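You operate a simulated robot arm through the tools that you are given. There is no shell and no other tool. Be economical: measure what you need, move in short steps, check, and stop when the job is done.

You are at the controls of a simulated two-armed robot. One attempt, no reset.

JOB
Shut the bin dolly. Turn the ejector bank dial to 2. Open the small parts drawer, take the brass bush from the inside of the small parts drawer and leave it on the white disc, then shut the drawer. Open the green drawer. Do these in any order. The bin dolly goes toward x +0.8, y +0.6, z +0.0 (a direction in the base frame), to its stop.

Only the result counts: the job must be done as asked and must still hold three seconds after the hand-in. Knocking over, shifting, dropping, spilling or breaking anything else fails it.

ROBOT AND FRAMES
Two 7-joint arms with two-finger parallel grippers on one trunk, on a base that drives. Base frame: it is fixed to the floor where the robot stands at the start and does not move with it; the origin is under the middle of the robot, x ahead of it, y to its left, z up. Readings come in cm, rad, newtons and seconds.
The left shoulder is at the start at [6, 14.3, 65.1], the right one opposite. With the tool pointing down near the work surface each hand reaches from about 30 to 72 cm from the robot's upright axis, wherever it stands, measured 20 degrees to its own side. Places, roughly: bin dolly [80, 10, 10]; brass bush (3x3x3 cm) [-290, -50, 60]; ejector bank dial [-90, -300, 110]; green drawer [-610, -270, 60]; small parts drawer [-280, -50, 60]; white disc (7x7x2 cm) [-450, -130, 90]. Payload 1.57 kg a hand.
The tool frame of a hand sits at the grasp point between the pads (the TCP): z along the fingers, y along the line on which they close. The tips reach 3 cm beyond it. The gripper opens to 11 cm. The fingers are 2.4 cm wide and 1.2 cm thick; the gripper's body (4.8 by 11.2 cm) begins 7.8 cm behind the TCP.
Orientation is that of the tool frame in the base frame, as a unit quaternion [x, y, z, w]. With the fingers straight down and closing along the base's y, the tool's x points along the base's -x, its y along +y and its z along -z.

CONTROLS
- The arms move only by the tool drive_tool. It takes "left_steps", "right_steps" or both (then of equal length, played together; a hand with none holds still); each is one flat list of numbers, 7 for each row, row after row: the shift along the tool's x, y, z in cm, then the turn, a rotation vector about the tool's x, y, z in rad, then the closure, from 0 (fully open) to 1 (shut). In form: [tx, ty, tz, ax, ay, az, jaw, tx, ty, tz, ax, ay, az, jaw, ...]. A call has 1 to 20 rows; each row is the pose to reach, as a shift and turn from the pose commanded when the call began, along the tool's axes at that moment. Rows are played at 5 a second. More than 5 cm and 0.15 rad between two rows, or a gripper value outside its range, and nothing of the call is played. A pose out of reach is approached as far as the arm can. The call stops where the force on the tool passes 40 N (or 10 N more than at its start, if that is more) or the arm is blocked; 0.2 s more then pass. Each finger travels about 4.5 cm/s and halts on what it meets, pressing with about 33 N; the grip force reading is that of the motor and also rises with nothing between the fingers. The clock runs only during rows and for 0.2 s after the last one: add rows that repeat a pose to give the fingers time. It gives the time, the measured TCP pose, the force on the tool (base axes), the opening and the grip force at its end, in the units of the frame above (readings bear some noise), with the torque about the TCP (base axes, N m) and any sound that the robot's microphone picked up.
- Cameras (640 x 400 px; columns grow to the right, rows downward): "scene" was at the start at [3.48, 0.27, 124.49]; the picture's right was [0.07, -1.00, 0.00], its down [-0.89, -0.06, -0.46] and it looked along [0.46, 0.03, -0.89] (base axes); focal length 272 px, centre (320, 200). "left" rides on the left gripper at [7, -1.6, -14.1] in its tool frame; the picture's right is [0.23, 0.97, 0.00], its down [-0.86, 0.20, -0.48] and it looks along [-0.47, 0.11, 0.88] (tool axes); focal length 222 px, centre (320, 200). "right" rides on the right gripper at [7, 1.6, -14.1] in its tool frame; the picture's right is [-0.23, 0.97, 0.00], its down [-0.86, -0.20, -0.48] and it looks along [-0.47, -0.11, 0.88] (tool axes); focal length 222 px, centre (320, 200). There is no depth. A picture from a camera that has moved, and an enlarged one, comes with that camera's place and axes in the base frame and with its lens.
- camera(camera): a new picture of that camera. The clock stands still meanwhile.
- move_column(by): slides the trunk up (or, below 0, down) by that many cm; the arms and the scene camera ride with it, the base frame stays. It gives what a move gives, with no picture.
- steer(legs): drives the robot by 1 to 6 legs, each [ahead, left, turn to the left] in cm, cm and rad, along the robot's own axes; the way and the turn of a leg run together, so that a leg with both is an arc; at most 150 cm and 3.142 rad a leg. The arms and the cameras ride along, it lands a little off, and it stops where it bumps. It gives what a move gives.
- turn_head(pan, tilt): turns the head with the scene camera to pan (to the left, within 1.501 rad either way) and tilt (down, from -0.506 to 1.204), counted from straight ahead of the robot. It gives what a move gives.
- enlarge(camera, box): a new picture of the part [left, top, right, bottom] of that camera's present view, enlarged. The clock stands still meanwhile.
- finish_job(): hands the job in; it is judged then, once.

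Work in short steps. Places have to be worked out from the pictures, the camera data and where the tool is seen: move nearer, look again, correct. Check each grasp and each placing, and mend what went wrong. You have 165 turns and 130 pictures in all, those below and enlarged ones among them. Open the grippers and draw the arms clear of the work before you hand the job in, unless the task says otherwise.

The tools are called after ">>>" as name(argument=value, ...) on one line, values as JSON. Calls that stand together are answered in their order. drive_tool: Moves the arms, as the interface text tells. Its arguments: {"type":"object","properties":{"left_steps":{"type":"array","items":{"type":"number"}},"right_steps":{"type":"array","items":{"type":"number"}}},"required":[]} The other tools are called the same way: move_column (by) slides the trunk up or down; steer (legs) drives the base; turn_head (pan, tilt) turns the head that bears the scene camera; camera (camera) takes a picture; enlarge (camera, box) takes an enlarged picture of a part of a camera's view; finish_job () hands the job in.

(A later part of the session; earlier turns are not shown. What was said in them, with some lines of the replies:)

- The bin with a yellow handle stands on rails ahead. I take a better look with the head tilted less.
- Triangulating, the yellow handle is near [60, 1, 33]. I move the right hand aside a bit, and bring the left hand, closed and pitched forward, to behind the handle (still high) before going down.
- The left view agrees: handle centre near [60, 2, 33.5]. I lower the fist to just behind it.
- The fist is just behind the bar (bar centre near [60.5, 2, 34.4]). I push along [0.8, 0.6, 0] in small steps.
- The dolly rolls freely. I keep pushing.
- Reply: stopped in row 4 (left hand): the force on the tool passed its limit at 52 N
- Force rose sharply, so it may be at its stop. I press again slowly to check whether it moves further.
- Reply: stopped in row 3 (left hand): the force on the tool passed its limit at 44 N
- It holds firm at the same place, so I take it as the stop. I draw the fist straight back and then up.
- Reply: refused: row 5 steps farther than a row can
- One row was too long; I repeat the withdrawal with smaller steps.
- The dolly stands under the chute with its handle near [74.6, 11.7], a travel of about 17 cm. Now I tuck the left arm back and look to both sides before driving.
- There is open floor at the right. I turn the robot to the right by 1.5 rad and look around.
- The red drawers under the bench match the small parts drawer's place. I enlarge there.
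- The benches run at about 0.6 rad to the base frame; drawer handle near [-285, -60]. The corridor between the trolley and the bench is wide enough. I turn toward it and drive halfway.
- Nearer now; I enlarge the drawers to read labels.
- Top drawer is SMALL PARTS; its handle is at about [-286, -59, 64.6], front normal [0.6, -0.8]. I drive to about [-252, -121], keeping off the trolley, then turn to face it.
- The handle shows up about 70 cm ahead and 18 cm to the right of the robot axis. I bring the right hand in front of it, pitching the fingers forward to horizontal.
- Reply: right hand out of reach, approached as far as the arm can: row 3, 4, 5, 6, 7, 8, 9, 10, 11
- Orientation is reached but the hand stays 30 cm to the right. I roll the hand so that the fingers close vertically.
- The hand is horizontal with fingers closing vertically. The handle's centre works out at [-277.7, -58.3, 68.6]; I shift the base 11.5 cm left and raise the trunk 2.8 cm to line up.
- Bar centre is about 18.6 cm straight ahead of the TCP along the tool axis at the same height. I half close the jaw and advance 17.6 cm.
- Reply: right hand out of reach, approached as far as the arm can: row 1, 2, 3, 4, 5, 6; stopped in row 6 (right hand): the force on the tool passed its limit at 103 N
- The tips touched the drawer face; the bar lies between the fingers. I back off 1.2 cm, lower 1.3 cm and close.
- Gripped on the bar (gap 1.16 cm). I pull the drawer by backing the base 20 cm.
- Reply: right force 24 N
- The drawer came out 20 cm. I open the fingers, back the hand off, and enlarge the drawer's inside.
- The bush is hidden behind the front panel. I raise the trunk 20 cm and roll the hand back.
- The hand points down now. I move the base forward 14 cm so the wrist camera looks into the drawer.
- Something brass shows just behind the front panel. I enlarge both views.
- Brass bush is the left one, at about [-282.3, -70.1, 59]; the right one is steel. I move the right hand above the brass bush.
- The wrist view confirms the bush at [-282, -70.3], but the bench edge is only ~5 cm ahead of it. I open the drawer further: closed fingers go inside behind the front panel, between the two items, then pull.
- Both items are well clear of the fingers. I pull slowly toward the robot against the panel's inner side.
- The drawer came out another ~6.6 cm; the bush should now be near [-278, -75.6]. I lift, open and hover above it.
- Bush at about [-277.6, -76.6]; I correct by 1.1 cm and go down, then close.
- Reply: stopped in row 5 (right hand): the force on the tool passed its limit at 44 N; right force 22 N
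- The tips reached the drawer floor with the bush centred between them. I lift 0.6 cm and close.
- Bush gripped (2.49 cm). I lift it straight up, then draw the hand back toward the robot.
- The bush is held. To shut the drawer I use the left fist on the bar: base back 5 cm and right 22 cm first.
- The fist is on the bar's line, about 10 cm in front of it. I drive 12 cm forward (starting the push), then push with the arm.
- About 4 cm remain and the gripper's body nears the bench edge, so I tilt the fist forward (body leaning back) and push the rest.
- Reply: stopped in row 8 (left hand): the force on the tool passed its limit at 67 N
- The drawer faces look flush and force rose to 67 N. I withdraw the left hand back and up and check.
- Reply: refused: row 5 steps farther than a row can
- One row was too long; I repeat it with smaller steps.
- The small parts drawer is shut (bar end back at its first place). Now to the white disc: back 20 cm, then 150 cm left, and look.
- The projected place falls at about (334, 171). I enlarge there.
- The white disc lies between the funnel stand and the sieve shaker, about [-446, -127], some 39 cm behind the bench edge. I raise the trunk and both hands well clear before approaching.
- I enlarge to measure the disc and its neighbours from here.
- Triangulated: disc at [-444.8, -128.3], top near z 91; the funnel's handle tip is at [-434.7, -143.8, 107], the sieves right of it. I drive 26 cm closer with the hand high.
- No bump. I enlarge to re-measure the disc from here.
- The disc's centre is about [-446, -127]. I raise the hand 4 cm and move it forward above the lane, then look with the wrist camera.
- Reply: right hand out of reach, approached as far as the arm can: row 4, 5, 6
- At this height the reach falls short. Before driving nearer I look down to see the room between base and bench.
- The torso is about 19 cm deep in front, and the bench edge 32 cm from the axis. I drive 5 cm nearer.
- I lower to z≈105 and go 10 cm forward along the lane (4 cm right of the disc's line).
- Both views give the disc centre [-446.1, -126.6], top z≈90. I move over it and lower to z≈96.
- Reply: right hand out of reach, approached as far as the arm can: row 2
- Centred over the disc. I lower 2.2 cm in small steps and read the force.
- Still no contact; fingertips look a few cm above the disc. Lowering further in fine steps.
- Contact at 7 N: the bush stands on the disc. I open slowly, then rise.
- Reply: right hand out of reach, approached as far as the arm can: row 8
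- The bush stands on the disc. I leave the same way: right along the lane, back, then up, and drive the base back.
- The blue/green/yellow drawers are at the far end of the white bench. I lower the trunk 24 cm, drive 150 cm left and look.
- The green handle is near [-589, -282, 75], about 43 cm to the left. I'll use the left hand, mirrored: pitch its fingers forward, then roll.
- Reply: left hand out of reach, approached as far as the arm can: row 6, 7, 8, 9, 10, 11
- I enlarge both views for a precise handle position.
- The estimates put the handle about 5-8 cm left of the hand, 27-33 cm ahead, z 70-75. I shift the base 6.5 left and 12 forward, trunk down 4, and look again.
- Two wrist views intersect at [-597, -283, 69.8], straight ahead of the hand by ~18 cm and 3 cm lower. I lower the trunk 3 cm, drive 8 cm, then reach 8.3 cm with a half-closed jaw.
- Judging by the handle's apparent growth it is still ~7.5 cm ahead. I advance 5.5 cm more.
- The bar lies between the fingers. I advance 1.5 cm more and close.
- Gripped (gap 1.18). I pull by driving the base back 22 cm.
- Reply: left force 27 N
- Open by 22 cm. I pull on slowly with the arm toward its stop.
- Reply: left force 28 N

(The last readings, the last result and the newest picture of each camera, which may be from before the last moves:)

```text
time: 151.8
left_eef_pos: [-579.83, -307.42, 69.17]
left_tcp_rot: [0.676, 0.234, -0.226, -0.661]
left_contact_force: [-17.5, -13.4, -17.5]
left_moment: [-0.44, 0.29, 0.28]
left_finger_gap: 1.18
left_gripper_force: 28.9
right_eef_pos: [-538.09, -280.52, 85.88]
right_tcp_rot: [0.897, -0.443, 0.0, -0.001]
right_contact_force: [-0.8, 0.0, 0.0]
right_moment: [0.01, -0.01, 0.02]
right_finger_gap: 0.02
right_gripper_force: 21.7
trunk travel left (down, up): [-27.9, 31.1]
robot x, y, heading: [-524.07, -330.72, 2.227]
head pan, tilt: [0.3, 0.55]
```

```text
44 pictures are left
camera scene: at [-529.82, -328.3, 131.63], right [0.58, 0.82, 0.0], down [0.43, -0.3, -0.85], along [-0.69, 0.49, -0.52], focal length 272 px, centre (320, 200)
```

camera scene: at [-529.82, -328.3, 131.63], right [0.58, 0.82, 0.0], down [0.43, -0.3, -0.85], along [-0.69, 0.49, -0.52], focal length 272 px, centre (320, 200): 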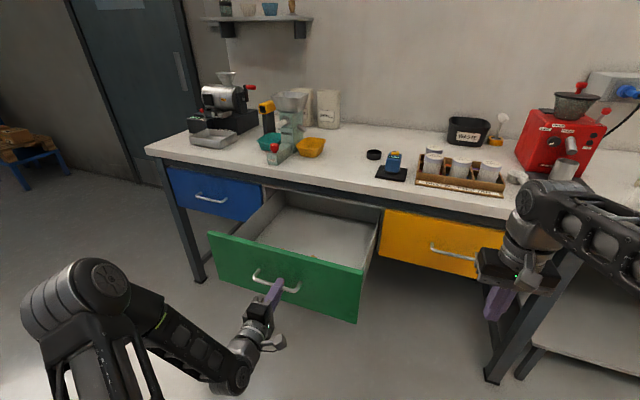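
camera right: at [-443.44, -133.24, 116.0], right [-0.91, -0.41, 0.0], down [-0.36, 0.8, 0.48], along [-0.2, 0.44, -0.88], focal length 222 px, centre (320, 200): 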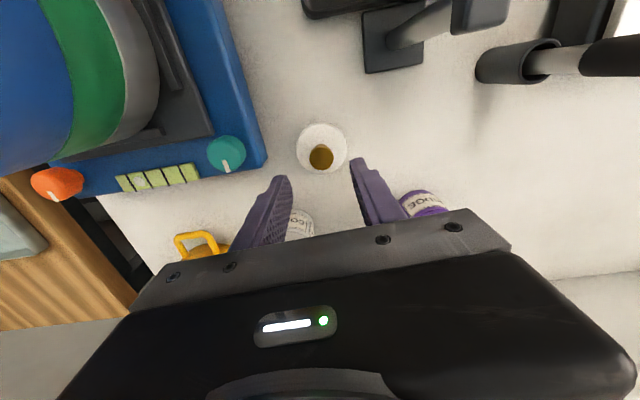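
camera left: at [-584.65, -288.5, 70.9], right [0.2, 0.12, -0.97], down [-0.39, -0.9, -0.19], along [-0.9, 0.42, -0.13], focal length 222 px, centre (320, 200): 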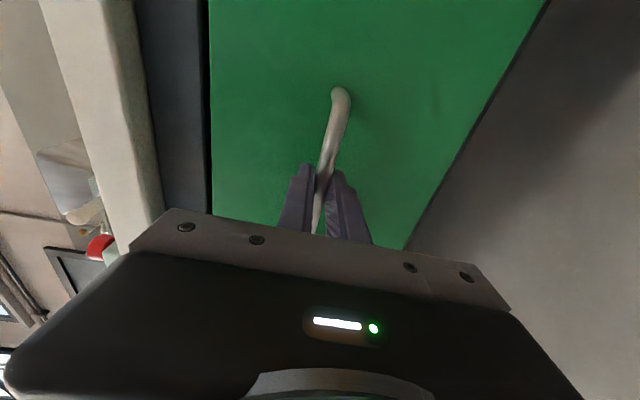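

Still sliding at about 32 cm. I back the base 6 cm more to find its stop.

>>> steer(legs=[[-6, 0, 0]])

>>> camera(camera="left")

>>> camera(camera="scene")

```text
time: 152.8
left_eef_pos: [-575.61, -311.88, 69.09]
left_tcp_rot: [0.678, 0.23, -0.22, -0.662]
left_contact_force: [3.6, 8.5, -24.1]
left_moment: [-0.71, -0.16, 0.32]
left_finger_gap: 1.17
left_gripper_force: 28.9
right_eef_pos: [-534.25, -285.15, 85.75]
right_tcp_rot: [0.896, -0.443, -0.001, 0.0]
right_contact_force: [-0.8, -0.7, 0.2]
right_moment: [-0.02, 0.0, -0.03]
right_finger_gap: 0.0
right_gripper_force: 21.6
trunk travel left (down, up): [-27.9, 31.1]
robot x, y, heading: [-520.87, -335.41, 2.221]
head pan, tilt: [0.3, 0.55]
```

```text
43 pictures are left
camera left: at [-561.48, -318.71, 71.06], right [0.2, 0.12, -0.97], down [-0.39, -0.9, -0.19], along [-0.9, 0.42, -0.13], focal length 222 px, centre (320, 200)
```

left: 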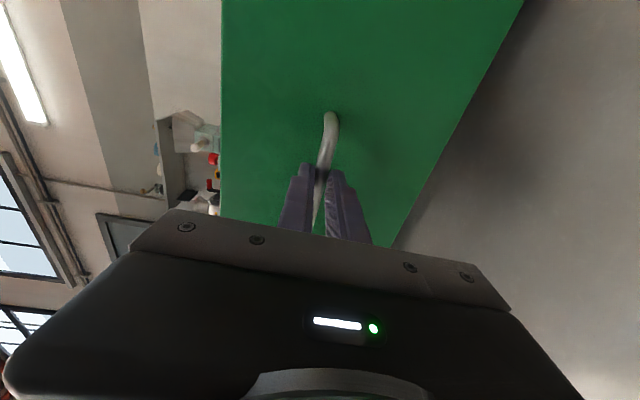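

```text
42 pictures are left
camera scene: at [-526.0, -332.84, 131.63], right [0.58, 0.82, 0.0], down [0.43, -0.3, -0.85], along [-0.69, 0.49, -0.52], focal length 272 px, centre (320, 200)
```

scene: 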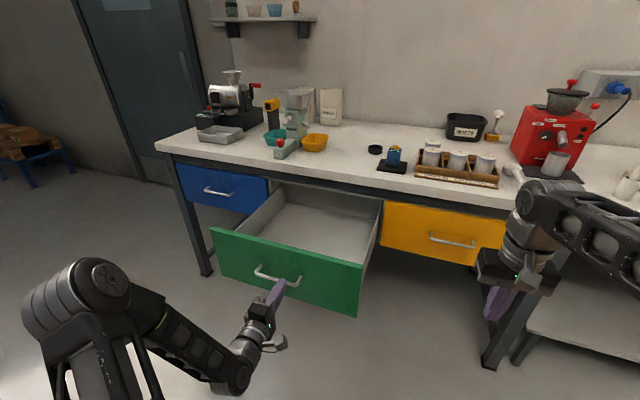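

It seems to have reached its stop. I release the handle and draw the hand back.

>>> drive_tool(left_steps=[0, 0, 0, 0, 0, 0, 0.7, 0, 0, 0, 0, 0, 0, 0.4, 0, 0, 0, 0, 0, 0, 0.3, 0, 0, -3, 0, 0, 0, 0.3, 0, 0, -6, 0, 0, 0, 0.3, 0, 0, -9, 0, 0, 0, 0.3, 0, 0, -12, 0, 0, 0, 0.3])

>>> camera(camera="scene")

```text
time: 154.4
left_eef_pos: [-572.73, -320.93, 65.05]
left_tcp_rot: [0.677, 0.228, -0.22, -0.665]
left_contact_force: [0.1, 0.3, 0.5]
left_moment: [-0.01, -0.02, 0.02]
left_finger_gap: 7.72
left_gripper_force: 0.1
left hand out of reach, approached as far as the arm can: row 4, 5, 6, 7
right_eef_pos: [-534.2, -285.25, 85.82]
right_tcp_rot: [0.896, -0.444, -0.001, -0.001]
right_contact_force: [-0.4, 0.3, -0.6]
right_moment: [-0.01, 0.01, -0.01]
right_finger_gap: 0.0
right_gripper_force: 21.1
trunk travel left (down, up): [-27.9, 31.1]
robot x, y, heading: [-520.73, -335.62, 2.231]
head pan, tilt: [0.3, 0.55]
```

```text
41 pictures are left
camera scene: at [-525.84, -333.04, 131.65], right [0.58, 0.82, 0.0], down [0.43, -0.3, -0.85], along [-0.7, 0.49, -0.52], focal length 272 px, centre (320, 200)
```

scene: 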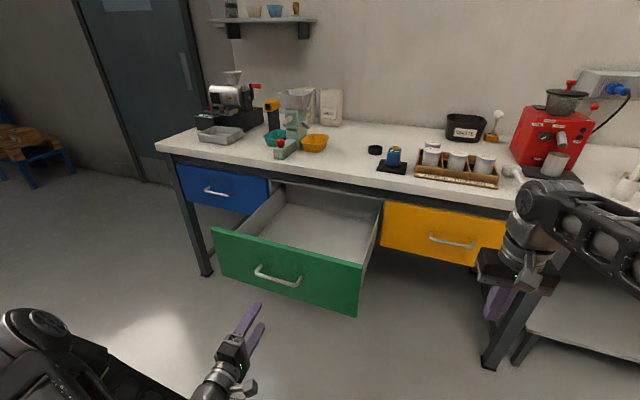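

The green drawer is open. I back away 40 cm, turn toward the ejector bank (heading ≈ 0.08) and look.

>>> steer(legs=[[-40, 0, 0], [0, 0, -2.15]])

>>> turn_head(pan=0, tilt=0.2)

>>> camera(camera="scene")

```text
time: 162.1
left_eef_pos: [-454.85, -331.85, 65.07]
left_tcp_rot: [0.523, -0.488, 0.48, -0.508]
left_contact_force: [-0.1, 0.2, 0.6]
left_moment: [0.01, -0.02, -0.02]
left_finger_gap: 7.67
left_gripper_force: 0.1
right_eef_pos: [-446.1, -383.85, 85.78]
right_tcp_rot: [-0.036, 0.999, 0.0, 0.002]
right_contact_force: [-0.8, -0.3, 0.2]
right_moment: [0.0, -0.01, 0.03]
right_finger_gap: 0.01
right_gripper_force: 20.8
trunk travel left (down, up): [-27.9, 31.1]
robot x, y, heading: [-496.0, -367.39, 0.076]
head pan, tilt: [0.3, 0.55]
```

```text
time: 162.9
left_eef_pos: [-455.02, -331.87, 65.07]
left_tcp_rot: [0.523, -0.488, 0.479, -0.508]
left_contact_force: [0.8, -0.1, 0.1]
left_moment: [0.0, 0.0, -0.01]
left_finger_gap: 7.69
left_gripper_force: 0.0
right_eef_pos: [-446.32, -383.82, 85.81]
right_tcp_rot: [-0.036, 0.999, 0.0, 0.002]
right_contact_force: [-0.3, 0.3, 0.2]
right_moment: [0.01, -0.01, 0.02]
right_finger_gap: 0.01
right_gripper_force: 21.2
trunk travel left (down, up): [-27.9, 31.1]
robot x, y, heading: [-495.99, -367.37, 0.072]
head pan, tilt: [0.0, 0.201]
```

```text
40 pictures are left
camera scene: at [-489.58, -367.22, 134.87], right [0.07, -1.0, 0.0], down [-0.2, -0.01, -0.98], along [0.98, 0.07, -0.2], focal length 272 px, centre (320, 200)
```

scene: 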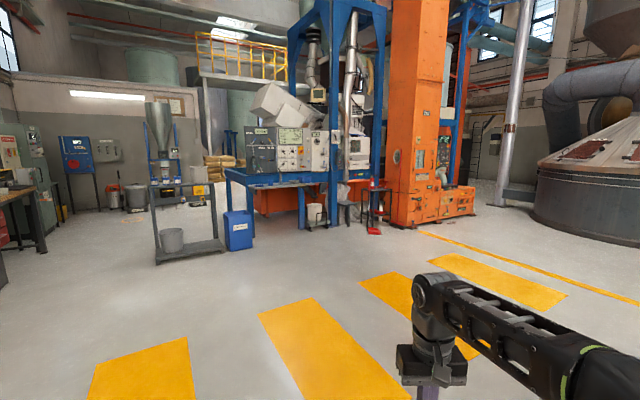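

The control panel at (290, 150) matches the dial's place. I enlarge.

>>> enlarge(camera="scene", box=[230, 100, 390, 220])

```text
3.33 times, centred on (310, 160) of scene
camera zoom: at [-489.58, -367.22, 134.87], right [0.07, -1.0, 0.0], down [-0.2, -0.01, -0.98], along [0.98, 0.07, -0.2], focal length 905 px, centre (353, 333)
```

zoom: 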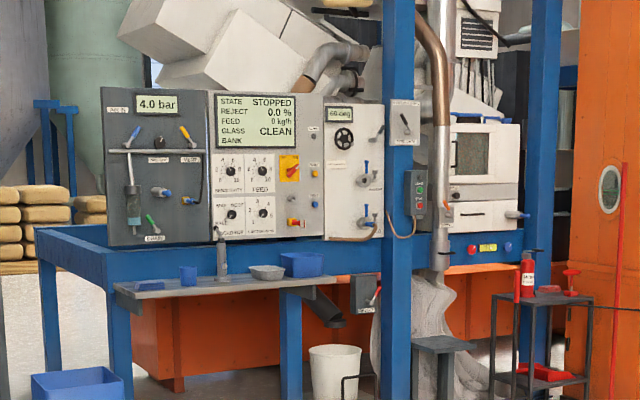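

There are four dials on the panel; the lower right one may be the ejector bank. I drive 190 cm nearer and look.

>>> steer(legs=[[140, 0, 0], [50, 0, 0.3]])

>>> turn_head(pan=0.0, tilt=0.2)

>>> camera(camera="scene")

```text
time: 172.4
left_eef_pos: [-278.65, -300.79, 64.97]
left_tcp_rot: [0.588, -0.406, 0.399, -0.574]
left_contact_force: [-0.3, -0.5, -1.1]
left_moment: [0.0, -0.02, 0.01]
left_finger_gap: 7.7
left_gripper_force: 0.1
right_eef_pos: [-255.33, -347.98, 85.89]
right_tcp_rot: [-0.181, 0.983, 0.0, 0.001]
right_contact_force: [-0.1, 0.1, 0.3]
right_moment: [0.01, 0.02, 0.01]
right_finger_gap: 0.03
right_gripper_force: 21.1
trunk travel left (down, up): [-27.9, 31.1]
robot x, y, heading: [-307.95, -346.75, 0.368]
head pan, tilt: [0.0, 0.201]
```

```text
time: 173.0
left_eef_pos: [-278.64, -300.74, 64.94]
left_tcp_rot: [0.589, -0.406, 0.399, -0.574]
left_contact_force: [0.8, 0.3, -0.6]
left_moment: [-0.02, -0.04, 0.02]
left_finger_gap: 7.69
left_gripper_force: 0.0
right_eef_pos: [-255.4, -347.98, 85.95]
right_tcp_rot: [-0.181, 0.983, 0.001, 0.002]
right_contact_force: [0.8, -0.4, 0.8]
right_moment: [0.0, -0.01, -0.04]
right_finger_gap: 0.0
right_gripper_force: 20.9
trunk travel left (down, up): [-27.9, 31.1]
robot x, y, heading: [-307.76, -346.73, 0.362]
head pan, tilt: [0.0, 0.201]
```

```text
38 pictures are left
camera scene: at [-301.64, -344.72, 134.88], right [0.36, -0.93, 0.0], down [-0.19, -0.07, -0.98], along [0.92, 0.35, -0.2], focal length 272 px, centre (320, 200)
```

scene: 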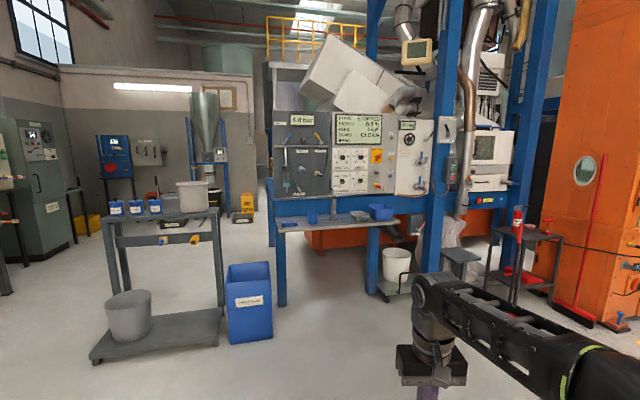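

>>> enlarge(camera="scene", box=[265, 100, 425, 230])

```text
3.08 times, centred on (345, 165) of scene
camera zoom: at [-301.64, -344.72, 134.88], right [0.36, -0.93, 0.0], down [-0.19, -0.07, -0.98], along [0.92, 0.35, -0.2], focal length 836 px, centre (243, 308)
```

zoom: 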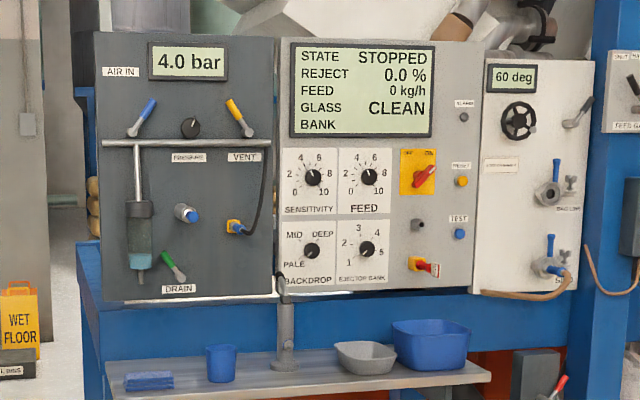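

The ejector bank dial is the lower right one, at about [-95, -299.5, 107.5]. I drive to about 105 cm before the panel, facing it, and raise the trunk.

>>> steer(legs=[[61, -44, 0], [61, -44, 0], [0, 0, 0.28]])

>>> move_column(by=31)

>>> turn_head(pan=0.25, tilt=0.4)

>>> camera(camera="scene")

```text
time: 181.7
left_eef_pos: [-146.75, -333.87, 65.15]
left_tcp_rot: [0.639, -0.321, 0.316, -0.623]
left_contact_force: [0.0, 0.2, -0.4]
left_moment: [0.01, -0.02, 0.01]
left_finger_gap: 7.73
left_gripper_force: 0.1
right_eef_pos: [-111.57, -372.84, 85.88]
right_tcp_rot: [-0.314, 0.949, 0.001, 0.002]
right_contact_force: [0.4, 0.1, -0.5]
right_moment: [-0.01, 0.0, 0.01]
right_finger_gap: 0.0
right_gripper_force: 21.1
trunk travel left (down, up): [-27.9, 31.1]
robot x, y, heading: [-161.83, -385.6, 0.642]
head pan, tilt: [0.0, 0.201]
```

```text
time: 184.8
left_eef_pos: [-146.83, -333.78, 95.95]
left_tcp_rot: [0.639, -0.321, 0.317, -0.623]
left_contact_force: [0.4, 0.2, -0.6]
left_moment: [0.0, 0.0, -0.01]
left_finger_gap: 7.73
left_gripper_force: 0.1
right_eef_pos: [-111.71, -372.91, 116.91]
right_tcp_rot: [-0.315, 0.949, 0.001, 0.001]
right_contact_force: [-0.8, -0.6, 0.0]
right_moment: [0.0, 0.04, 0.01]
right_finger_gap: 0.0
right_gripper_force: 21.0
trunk travel left (down, up): [-58.9, 0.1]
robot x, y, heading: [-162.23, -385.9, 0.644]
head pan, tilt: [0.0, 0.201]
```

```text
time: 185.6
left_eef_pos: [-146.83, -333.78, 96.18]
left_tcp_rot: [0.639, -0.32, 0.317, -0.623]
left_contact_force: [0.3, -0.1, 0.1]
left_moment: [0.01, 0.0, -0.03]
left_finger_gap: 7.72
left_gripper_force: 0.1
right_eef_pos: [-111.6, -372.96, 116.82]
right_tcp_rot: [-0.315, 0.949, 0.0, 0.001]
right_contact_force: [-0.9, 0.3, 0.5]
right_moment: [0.01, 0.01, 0.02]
right_finger_gap: 0.0
right_gripper_force: 20.9
trunk travel left (down, up): [-58.9, 0.1]
robot x, y, heading: [-162.17, -385.8, 0.645]
head pan, tilt: [0.25, 0.4]
```

```text
36 pictures are left
camera scene: at [-158.63, -380.76, 164.03], right [0.78, -0.63, 0.0], down [-0.24, -0.3, -0.92], along [0.58, 0.72, -0.39], focal length 272 px, centre (320, 200)
```

scene: 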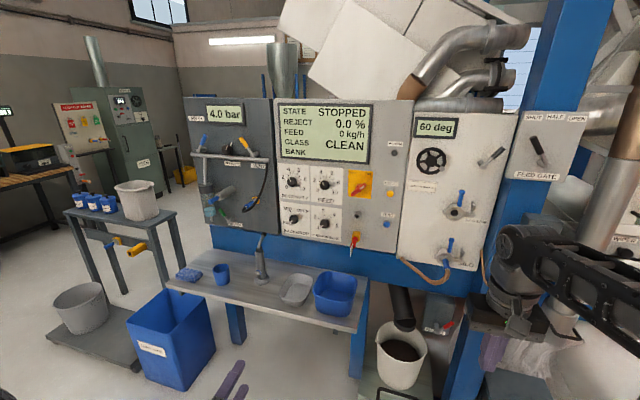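

I enlarge the dial group.

>>> enlarge(camera="scene", box=[272, 155, 408, 255])

```text
4.00 times, centred on (340, 205) of scene
camera zoom: at [-158.63, -380.76, 164.03], right [0.78, -0.63, 0.0], down [-0.24, -0.3, -0.92], along [0.58, 0.72, -0.39], focal length 1086 px, centre (240, 180)
```

zoom: 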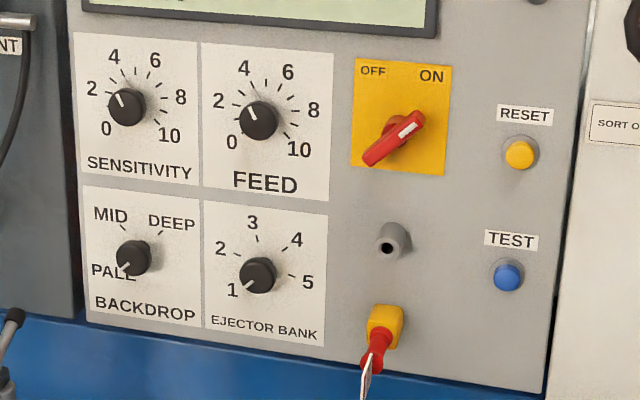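

Pointer is at 1, label 2 is about 60° clockwise. Dial at about [-89.4, -298, 107]. I retract the right hand, raise the left hand by 11 cm, and shift the base 5.8 cm right and 25 forward.

>>> drive_tool(left_steps=[0, -3, 0, 0, 0, 0, 0.3, 0, -6, 0, 0, 0, 0, 0.3, 0, -9, 0, 0, 0, 0, 0.3, 0, -11, 0, 0, 0, 0, 0.3], right_steps=[4, 0, 0, 0, 0, 0, 1, 8, 0, 0, 0, 0, 0, 1, 12, 0, 0, 0, 0, 0, 1, 15, 0, 0, 0, 0, 0, 1])

>>> steer(legs=[[25, -5.8, 0]])

>>> camera(camera="left")

>>> camera(camera="scene")

```text
time: 186.6
left_eef_pos: [-145.89, -328.43, 105.2]
left_tcp_rot: [0.639, -0.321, 0.317, -0.623]
left_contact_force: [-0.1, 0.4, 0.0]
left_moment: [0.02, 0.01, 0.01]
left_finger_gap: 7.72
left_gripper_force: 0.0
left hand out of reach, approached as far as the arm can: row 1, 2, 3, 4
right_eef_pos: [-123.54, -381.96, 116.86]
right_tcp_rot: [-0.314, 0.949, 0.0, 0.002]
right_contact_force: [-0.2, 0.6, -0.9]
right_moment: [0.01, 0.02, 0.01]
right_finger_gap: 0.02
right_gripper_force: 21.3
trunk travel left (down, up): [-58.9, 0.1]
robot x, y, heading: [-161.99, -385.68, 0.64]
head pan, tilt: [0.25, 0.4]
```

```text
time: 188.4
left_eef_pos: [-122.41, -317.98, 105.2]
left_tcp_rot: [0.639, -0.322, 0.318, -0.623]
left_contact_force: [-0.5, 0.4, -0.1]
left_moment: [-0.01, -0.01, 0.0]
left_finger_gap: 7.7
left_gripper_force: 0.0
right_eef_pos: [-100.06, -371.44, 116.84]
right_tcp_rot: [-0.315, 0.949, 0.001, 0.001]
right_contact_force: [0.4, 0.3, -0.3]
right_moment: [0.0, 0.01, -0.01]
right_finger_gap: 0.0
right_gripper_force: 21.4
trunk travel left (down, up): [-58.9, 0.1]
robot x, y, heading: [-138.98, -375.91, 0.639]
head pan, tilt: [0.25, 0.4]
```

```text
34 pictures are left
camera left: at [-129.42, -331.85, 107.1], right [0.12, -0.2, -0.97], down [-0.89, 0.4, -0.19], along [0.43, 0.89, -0.13], focal length 222 px, centre (320, 200)
```

left: 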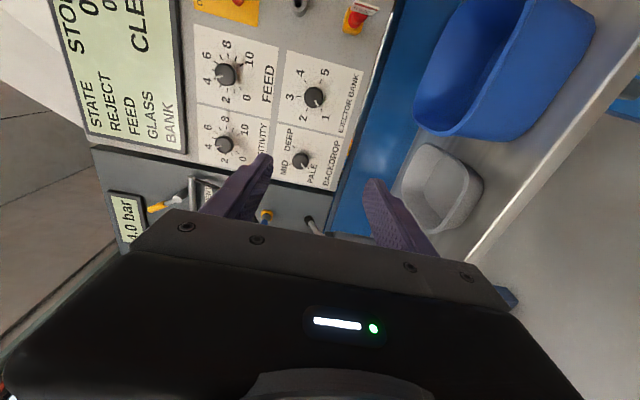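

```text
33 pictures are left
camera scene: at [-134.99, -370.32, 164.02], right [0.78, -0.63, 0.0], down [-0.25, -0.3, -0.92], along [0.58, 0.72, -0.39], focal length 272 px, centre (320, 200)
```

scene: 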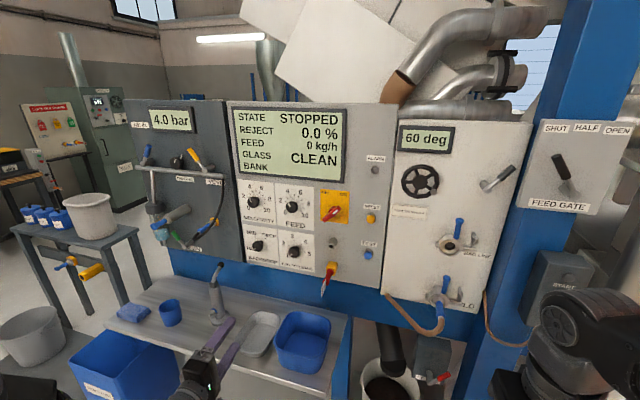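

The wrist view confirms D=[-89.4, -298.1, 106.5]: 38 cm ahead and 3.4 cm right of the hand. I move the base 20 forward, 3.4 right.

>>> steer(legs=[[20, -3.4, 0]])

>>> camera(camera="left")

>>> camera(camera="scene")

```text
time: 190.0
left_eef_pos: [-104.27, -308.66, 105.24]
left_tcp_rot: [0.639, -0.321, 0.318, -0.623]
left_contact_force: [0.6, 0.7, -0.1]
left_moment: [0.01, -0.02, 0.0]
left_finger_gap: 7.67
left_gripper_force: 0.1
right_eef_pos: [-81.94, -362.33, 116.81]
right_tcp_rot: [-0.314, 0.949, 0.0, 0.0]
right_contact_force: [1.0, 0.3, 0.3]
right_moment: [-0.01, 0.06, 0.01]
right_finger_gap: 0.01
right_gripper_force: 22.0
trunk travel left (down, up): [-58.9, 0.1]
robot x, y, heading: [-120.58, -366.58, 0.642]
head pan, tilt: [0.25, 0.4]
```

```text
32 pictures are left
camera left: at [-111.43, -322.59, 107.1], right [0.12, -0.2, -0.97], down [-0.9, 0.4, -0.19], along [0.43, 0.89, -0.13], focal length 222 px, centre (320, 200)
```

left: 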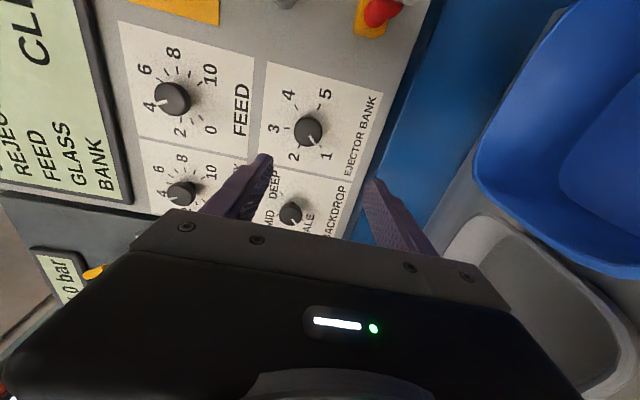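

```text
31 pictures are left
camera scene: at [-116.97, -361.06, 164.01], right [0.78, -0.63, 0.0], down [-0.25, -0.3, -0.92], along [0.58, 0.72, -0.39], focal length 272 px, centre (320, 200)
```

scene: 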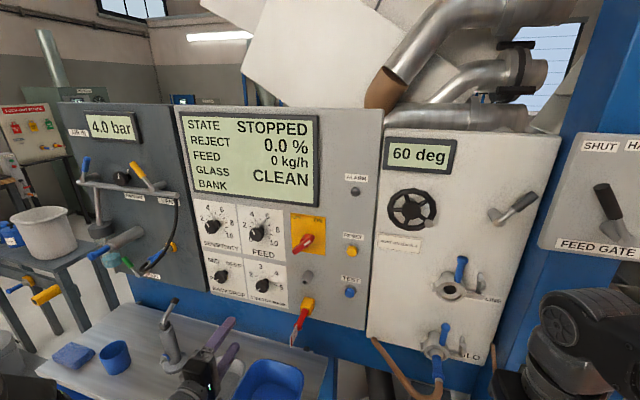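

Knob at [-89.9, -298.5, 106.3]: 17.6 cm straight ahead, 1.3 cm up. I advance 11 cm with the jaw at 6 cm and look.

>>> drive_tool(left_steps=[0, -0.5, 3, 0, 0, 0, 0.4, 0.2, -1.0, 6, 0, 0, 0, 0.45, 0.3, -1.3, 9, 0, 0, 0, 0.45, 0.3, -1.4, 11, 0, 0, 0, 0.45])

>>> camera(camera="left")

>>> enlarge(camera="scene", box=[180, 190, 340, 310])

```text
time: 191.0
left_eef_pos: [-95.39, -302.59, 106.24]
left_tcp_rot: [0.639, -0.321, 0.318, -0.623]
left_contact_force: [1.0, -0.4, 0.3]
left_moment: [0.01, 0.04, 0.0]
left_finger_gap: 6.04
left_gripper_force: 0.0
right_eef_pos: [-82.08, -362.23, 116.78]
right_tcp_rot: [-0.315, 0.949, 0.001, 0.001]
right_contact_force: [0.0, 1.1, -0.5]
right_moment: [0.02, -0.02, 0.0]
right_finger_gap: 0.02
right_gripper_force: 21.7
trunk travel left (down, up): [-58.9, 0.1]
robot x, y, heading: [-120.74, -366.33, 0.64]
head pan, tilt: [0.25, 0.4]
```

```text
30 pictures are left
camera left: at [-102.48, -316.37, 108.29], right [0.12, -0.2, -0.97], down [-0.89, 0.4, -0.19], along [0.43, 0.89, -0.13], focal length 222 px, centre (320, 200)
```

left: 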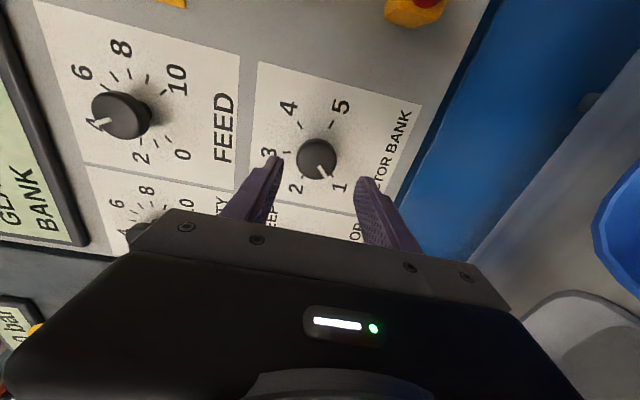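

```text
3.33 times, centred on (260, 250) of scene
camera zoom: at [-117.1, -361.11, 164.02], right [0.78, -0.63, 0.0], down [-0.24, -0.3, -0.92], along [0.58, 0.72, -0.39], focal length 905 px, centre (520, 33)
```

zoom: 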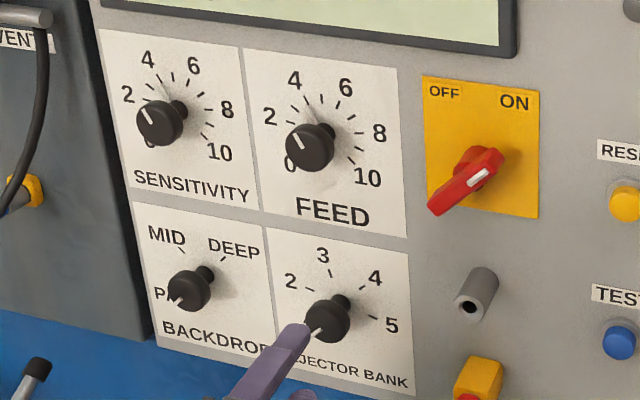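

The knob face is ~7.5 cm ahead, centred between the fingers. I advance 6.3 cm and close gently.

>>> drive_tool(left_steps=[0, 0, 2.2, 0, 0, 0, 0.45, -0.1, -0.2, 4.4, 0, 0, 0, 0.45, -0.2, -0.2, 6.3, 0, 0, 0, 0.45, -0.2, -0.2, 6.3, 0, 0, 0, 0.45])

>>> camera(camera="left")

>>> enlarge(camera="scene", box=[180, 190, 340, 310])

```text
time: 192.0
left_eef_pos: [-90.3, -298.61, 106.48]
left_tcp_rot: [0.639, -0.321, 0.317, -0.623]
left_contact_force: [0.4, 0.5, 0.4]
left_moment: [0.04, 0.01, 0.0]
left_finger_gap: 6.06
left_gripper_force: 0.1
right_eef_pos: [-82.16, -362.27, 116.88]
right_tcp_rot: [-0.315, 0.949, 0.0, 0.002]
right_contact_force: [-0.1, 0.4, -0.8]
right_moment: [0.05, -0.01, 0.01]
right_finger_gap: 0.01
right_gripper_force: 21.6
trunk travel left (down, up): [-58.9, 0.1]
robot x, y, heading: [-120.87, -366.03, 0.64]
head pan, tilt: [0.25, 0.4]
```

```text
28 pictures are left
camera left: at [-97.53, -312.46, 108.41], right [0.12, -0.2, -0.97], down [-0.89, 0.4, -0.19], along [0.43, 0.89, -0.13], focal length 222 px, centre (320, 200)
```

left: 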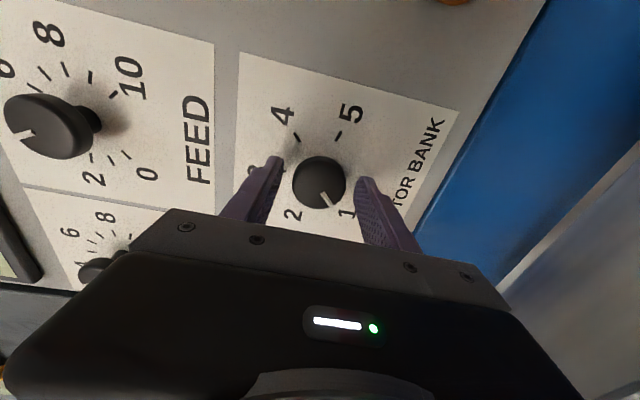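

```text
3.33 times, centred on (260, 250) of scene
camera zoom: at [-117.14, -361.16, 164.02], right [0.78, -0.63, 0.0], down [-0.24, -0.3, -0.92], along [0.58, 0.72, -0.39], focal length 905 px, centre (520, 33)
```

zoom: 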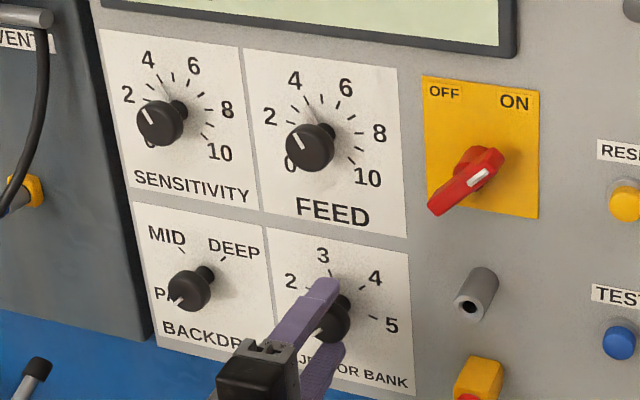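

The knob's face is ~2 cm beyond the TCP. I advance 1.2 cm more and close on it.

>>> drive_tool(left_steps=[0, 0, 0.6, 0, 0, 0, 0.45, 0, 0, 1.2, 0, 0, 0, 0.45, 0, 0, 1.2, 0, 0, 0, 0.6, 0, 0, 1.2, 0, 0, 0, 0.75, 0, 0, 1.2, 0, 0, 0, 0.9, 0, 0, 1.2, 0, 0, 0, 0.9])

>>> camera(camera="left")

```text
time: 193.4
left_eef_pos: [-89.33, -297.88, 106.66]
left_tcp_rot: [0.638, -0.321, 0.318, -0.624]
left_contact_force: [1.5, 2.9, 5.9]
left_moment: [0.03, 0.0, 0.02]
left_finger_gap: 4.17
left_gripper_force: 38.8
right_eef_pos: [-82.13, -362.2, 116.87]
right_tcp_rot: [-0.314, 0.949, 0.001, 0.001]
right_contact_force: [0.2, -0.8, 0.3]
right_moment: [-0.01, -0.02, 0.02]
right_finger_gap: 0.0
right_gripper_force: 21.1
trunk travel left (down, up): [-58.9, 0.1]
robot x, y, heading: [-120.69, -366.65, 0.643]
head pan, tilt: [0.25, 0.4]
```

```text
26 pictures are left
camera left: at [-96.52, -311.73, 108.42], right [0.12, -0.2, -0.97], down [-0.89, 0.4, -0.19], along [0.43, 0.89, -0.13], focal length 222 px, centre (320, 200)
```

left: 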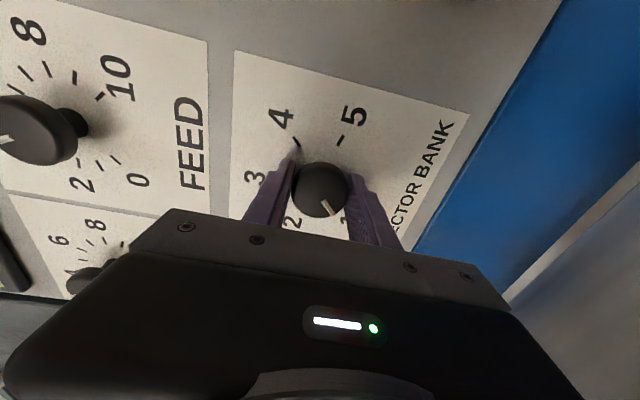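

Gripped (4.17 cm). I turn clockwise by 1.05 rad in small steps.

>>> drive_tool(left_steps=[0, 0, 0, 0, 0, 0.13, 0.9, 0, 0, 0, 0, 0, 0.26, 0.9, 0, 0, 0, 0, 0, 0.39, 0.9, 0, 0, 0, 0, 0, 0.52, 0.9, 0, 0, 0, 0, 0, 0.65, 0.9, 0, 0, 0, 0, 0, 0.78, 0.9, 0, 0, 0, 0, 0, 0.91, 0.9, 0, 0, 0, 0, 0, 1.05, 0.9, 0, 0, 0, 0, 0, 1.05, 0.9])

>>> camera(camera="left")

>>> enlarge(camera="scene", box=[180, 190, 340, 310])

```text
time: 195.4
left_eef_pos: [-89.37, -297.82, 106.37]
left_tcp_rot: [-0.39, 0.598, 0.04, 0.699]
left_contact_force: [3.3, 6.9, 10.3]
left_moment: [0.11, -0.13, 0.13]
left_finger_gap: 4.14
left_gripper_force: 44.9
right_eef_pos: [-82.15, -362.18, 116.91]
right_tcp_rot: [-0.315, 0.949, 0.0, 0.002]
right_contact_force: [0.2, 0.4, 0.6]
right_moment: [0.0, -0.01, -0.01]
right_finger_gap: 0.0
right_gripper_force: 21.0
trunk travel left (down, up): [-58.9, 0.1]
robot x, y, heading: [-120.97, -366.6, 0.638]
head pan, tilt: [0.25, 0.4]
```

```text
25 pictures are left
camera left: at [-97.88, -310.14, 101.5], right [-0.44, 0.58, -0.68], down [-0.73, 0.21, 0.65], along [0.52, 0.79, 0.33], focal length 222 px, centre (320, 200)
```

left: 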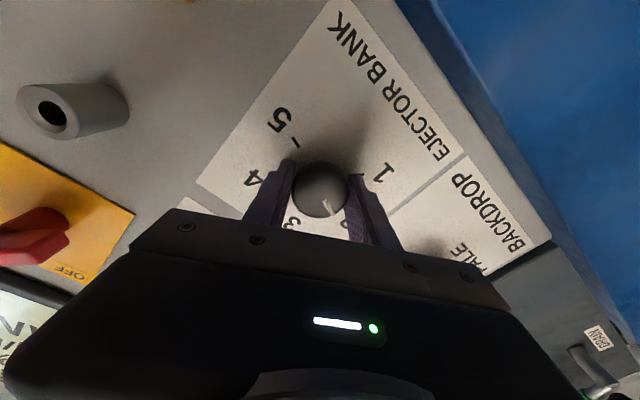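

```text
3.33 times, centred on (260, 250) of scene
camera zoom: at [-117.11, -361.15, 164.03], right [0.78, -0.63, 0.0], down [-0.24, -0.3, -0.92], along [0.58, 0.72, -0.39], focal length 905 px, centre (520, 33)
```

zoom: 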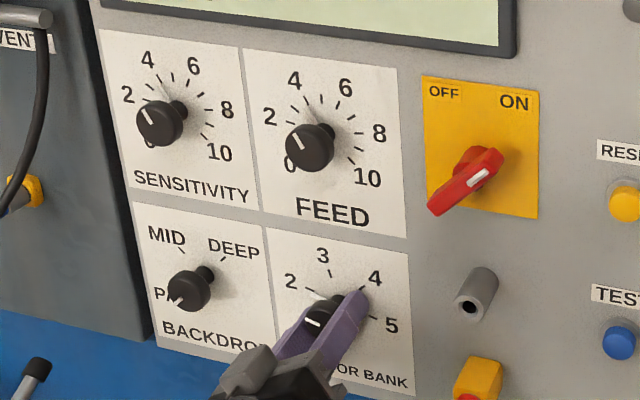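

The knob followed the fingers. I open and back off to inspect the pointer.

>>> drive_tool(left_steps=[0, 0, 0, 0, 0, 0, 0.7, 0, 0, 0, 0, 0, 0, 0.45, 0, 0, 0, 0, 0, 0, 0.45, 0, 0, -3, 0, 0, 0, 0.45, 0, 0, -6, 0, 0, 0, 0.45, 0, 0, -9, 0, 0, 0, 0.45, 0, 0, -12, 0, 0, 0, 0.45])

>>> enlarge(camera="scene", box=[210, 230, 310, 310])

>>> camera(camera="left")

```text
time: 197.0
left_eef_pos: [-99.07, -305.1, 106.71]
left_tcp_rot: [-0.392, 0.598, 0.038, 0.698]
left_contact_force: [0.2, 0.2, 0.0]
left_moment: [0.0, -0.01, -0.01]
left_finger_gap: 6.1
left_gripper_force: 0.0
right_eef_pos: [-82.09, -362.29, 116.86]
right_tcp_rot: [-0.315, 0.949, 0.0, 0.002]
right_contact_force: [0.3, 0.3, -0.5]
right_moment: [0.0, 0.0, 0.01]
right_finger_gap: 0.03
right_gripper_force: 21.1
trunk travel left (down, up): [-58.9, 0.1]
robot x, y, heading: [-120.73, -366.49, 0.643]
head pan, tilt: [0.25, 0.4]
```

```text
5.00 times, centred on (260, 270) of scene
camera zoom: at [-117.16, -361.17, 164.02], right [0.78, -0.63, 0.0], down [-0.24, -0.3, -0.92], along [0.58, 0.72, -0.39], focal length 1358 px, centre (620, -150)
```

zoom: 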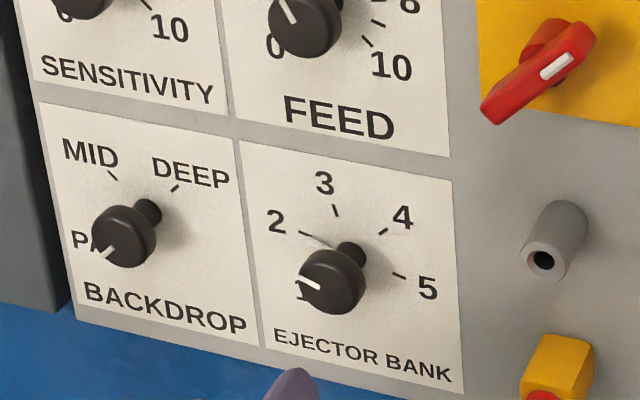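

```text
22 pictures are left
camera left: at [-107.57, -317.33, 101.75], right [-0.44, 0.58, -0.69], down [-0.73, 0.21, 0.65], along [0.52, 0.79, 0.33], focal length 222 px, centre (320, 200)
```

left: 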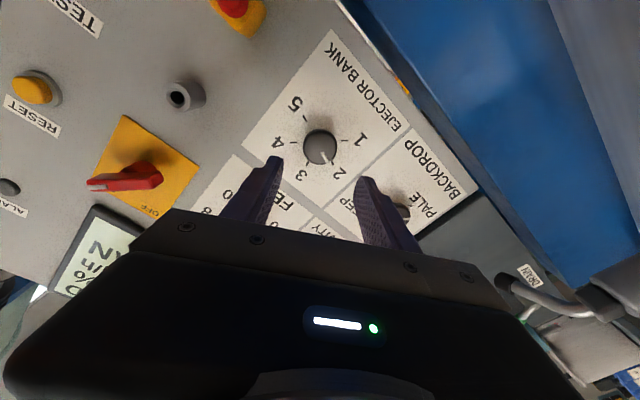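

The pointer is on 2 in the wrist view. One enlargement to verify the exact alignment.

>>> enlarge(camera="left", box=[250, 80, 400, 200])

```text
3.33 times, centred on (325, 140) of left
camera zoom: at [-107.57, -317.33, 101.75], right [-0.44, 0.58, -0.69], down [-0.73, 0.21, 0.65], along [0.52, 0.79, 0.33], focal length 740 px, centre (303, 400)
```

zoom: 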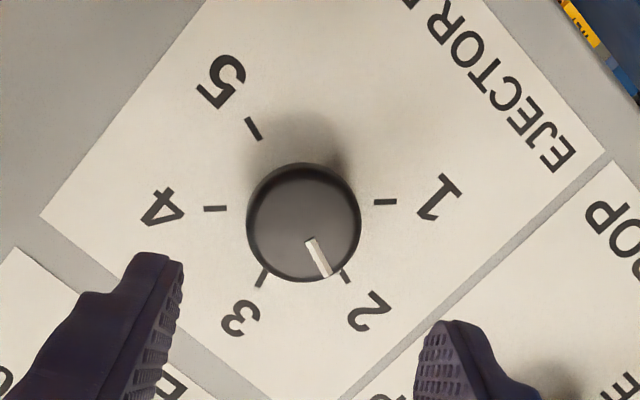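

The pointer is on the 2 tick (ticks are 60° apart). I back the base away, open both grippers, and take a magnified look at the small parts drawer from here.

>>> steer(legs=[[-60, 0, 0]])

>>> drive_tool(left_steps=[0, 0, 0, 0, 0, 0, 0.2, 0, 0, 0, 0, 0, 0, 0, 0, 0, 0, 0, 0, 0, 0, 0, 0, 0, 0, 0, 0, 0, 0, 0, 0, 0, 0, 0, 0], right_steps=[0, 0, 0, 0, 0, 0, 0.8, 0, 0, 0, 0, 0, 0, 0.6, 0, 0, 0, 0, 0, 0, 0.3, 0, 0, 0, 0, 0, 0, 0, 0, 0, 0, 0, 0, 0, 0])

>>> turn_head(pan=1.3, tilt=0.25)

>>> camera(camera="scene")

```text
time: 200.4
left_eef_pos: [-147.24, -340.93, 106.75]
left_tcp_rot: [-0.392, 0.597, 0.039, 0.699]
left_contact_force: [-0.1, 0.0, -0.3]
left_moment: [0.02, 0.02, 0.01]
left_finger_gap: 6.09
left_gripper_force: 0.0
right_eef_pos: [-130.03, -398.06, 116.89]
right_tcp_rot: [-0.317, 0.949, 0.0, 0.002]
right_contact_force: [0.0, 0.0, 0.0]
right_moment: [0.0, 0.0, -0.02]
right_finger_gap: 0.01
right_gripper_force: 21.0
trunk travel left (down, up): [-58.9, 0.1]
robot x, y, heading: [-168.42, -402.28, 0.647]
head pan, tilt: [0.25, 0.4]
```

```text
time: 201.6
left_eef_pos: [-147.28, -340.95, 106.65]
left_tcp_rot: [-0.393, 0.597, 0.039, 0.698]
left_contact_force: [0.1, 0.0, 0.0]
left_moment: [-0.01, -0.03, -0.01]
left_finger_gap: 10.99
left_gripper_force: 0.0
right_eef_pos: [-130.02, -398.06, 116.74]
right_tcp_rot: [-0.318, 0.948, 0.001, 0.002]
right_contact_force: [-0.5, 0.0, 0.1]
right_moment: [-0.01, -0.03, -0.01]
right_finger_gap: 9.83
right_gripper_force: 0.1
trunk travel left (down, up): [-58.9, 0.1]
robot x, y, heading: [-168.87, -402.73, 0.649]
head pan, tilt: [0.25, 0.4]
```

```text
time: 202.9
left_eef_pos: [-147.24, -340.8, 106.64]
left_tcp_rot: [-0.394, 0.597, 0.038, 0.698]
left_contact_force: [-0.2, 0.1, 0.8]
left_moment: [0.0, 0.01, 0.01]
left_finger_gap: 11.01
left_gripper_force: 0.2
right_eef_pos: [-129.97, -398.05, 116.82]
right_tcp_rot: [-0.317, 0.948, 0.001, 0.002]
right_contact_force: [0.3, -0.2, 0.1]
right_moment: [-0.01, 0.03, 0.01]
right_finger_gap: 10.99
right_gripper_force: 0.0
trunk travel left (down, up): [-58.9, 0.1]
robot x, y, heading: [-168.38, -402.47, 0.646]
head pan, tilt: [1.3, 0.25]
```

```text
20 pictures are left
camera scene: at [-174.26, -395.72, 165.42], right [0.93, 0.37, 0.0], down [0.09, -0.23, -0.97], along [-0.36, 0.9, -0.25], focal length 272 px, centre (320, 200)
```

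scene: 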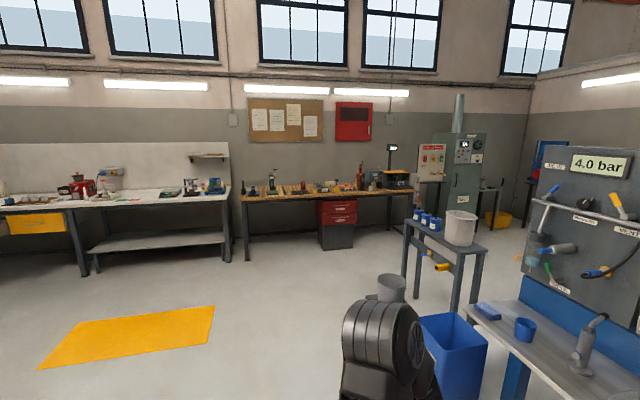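

The red drawers are visible; I magnify them, and the disc area.

>>> enlarge(camera="scene", box=[313, 193, 363, 253])

>>> enlarge(camera="scene", box=[155, 165, 235, 215])

```text
6.67 times, centred on (338, 223) of scene
camera zoom: at [-174.26, -395.72, 165.42], right [0.93, 0.37, 0.0], down [0.09, -0.23, -0.97], along [-0.36, 0.9, -0.25], focal length 1810 px, centre (200, 47)
```

zoom: 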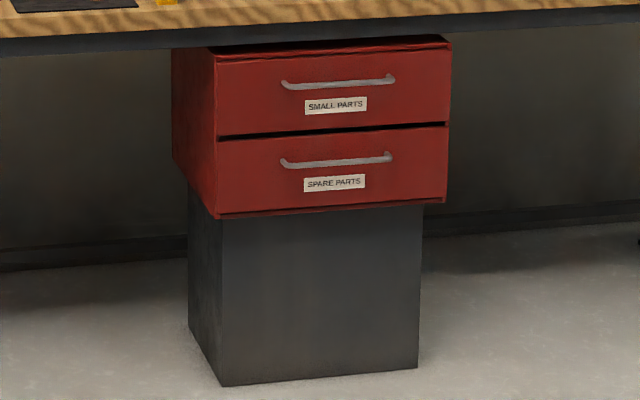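

```text
8.00 times, centred on (195, 190) of scene
camera zoom: at [-174.26, -395.72, 165.42], right [0.93, 0.37, 0.0], down [0.09, -0.23, -0.97], along [-0.36, 0.9, -0.25], focal length 2173 px, centre (1320, 280)
```

zoom: 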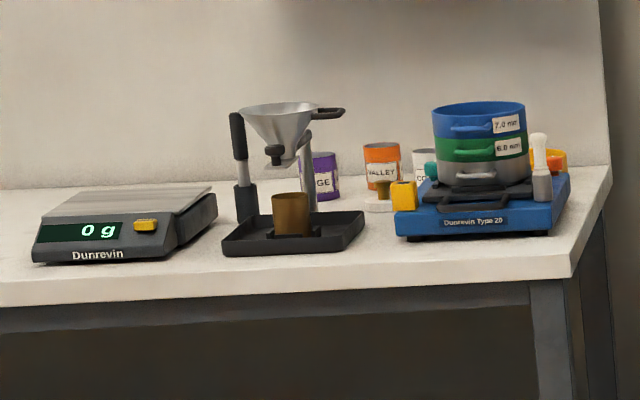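

The drawer is shut flush and the bush stands on the disc. The dial is on 2, the green drawer is open, the dolly is at its stop, and both grippers are open and clear. I hand in.

>>> finish_job()

```text
The job is handed in.
```

I did all four tasks and handed the job in; the result hasn't come back yet. The dolly is the one I'm least sure of. It moved about 17 cm and then held firm at 40–50 N twice, so I took that as its stop, but I didn't look at it again before the hand-in.

- **Dial:** turned from 1 to 2; the pointer lines up with the 2 tick.
- **Brass bush:** standing on the white disc, slightly off centre.
- **Small parts drawer:** shut, and in line with the drawer below it.
- **Green drawer:** open by roughly 35 cm.
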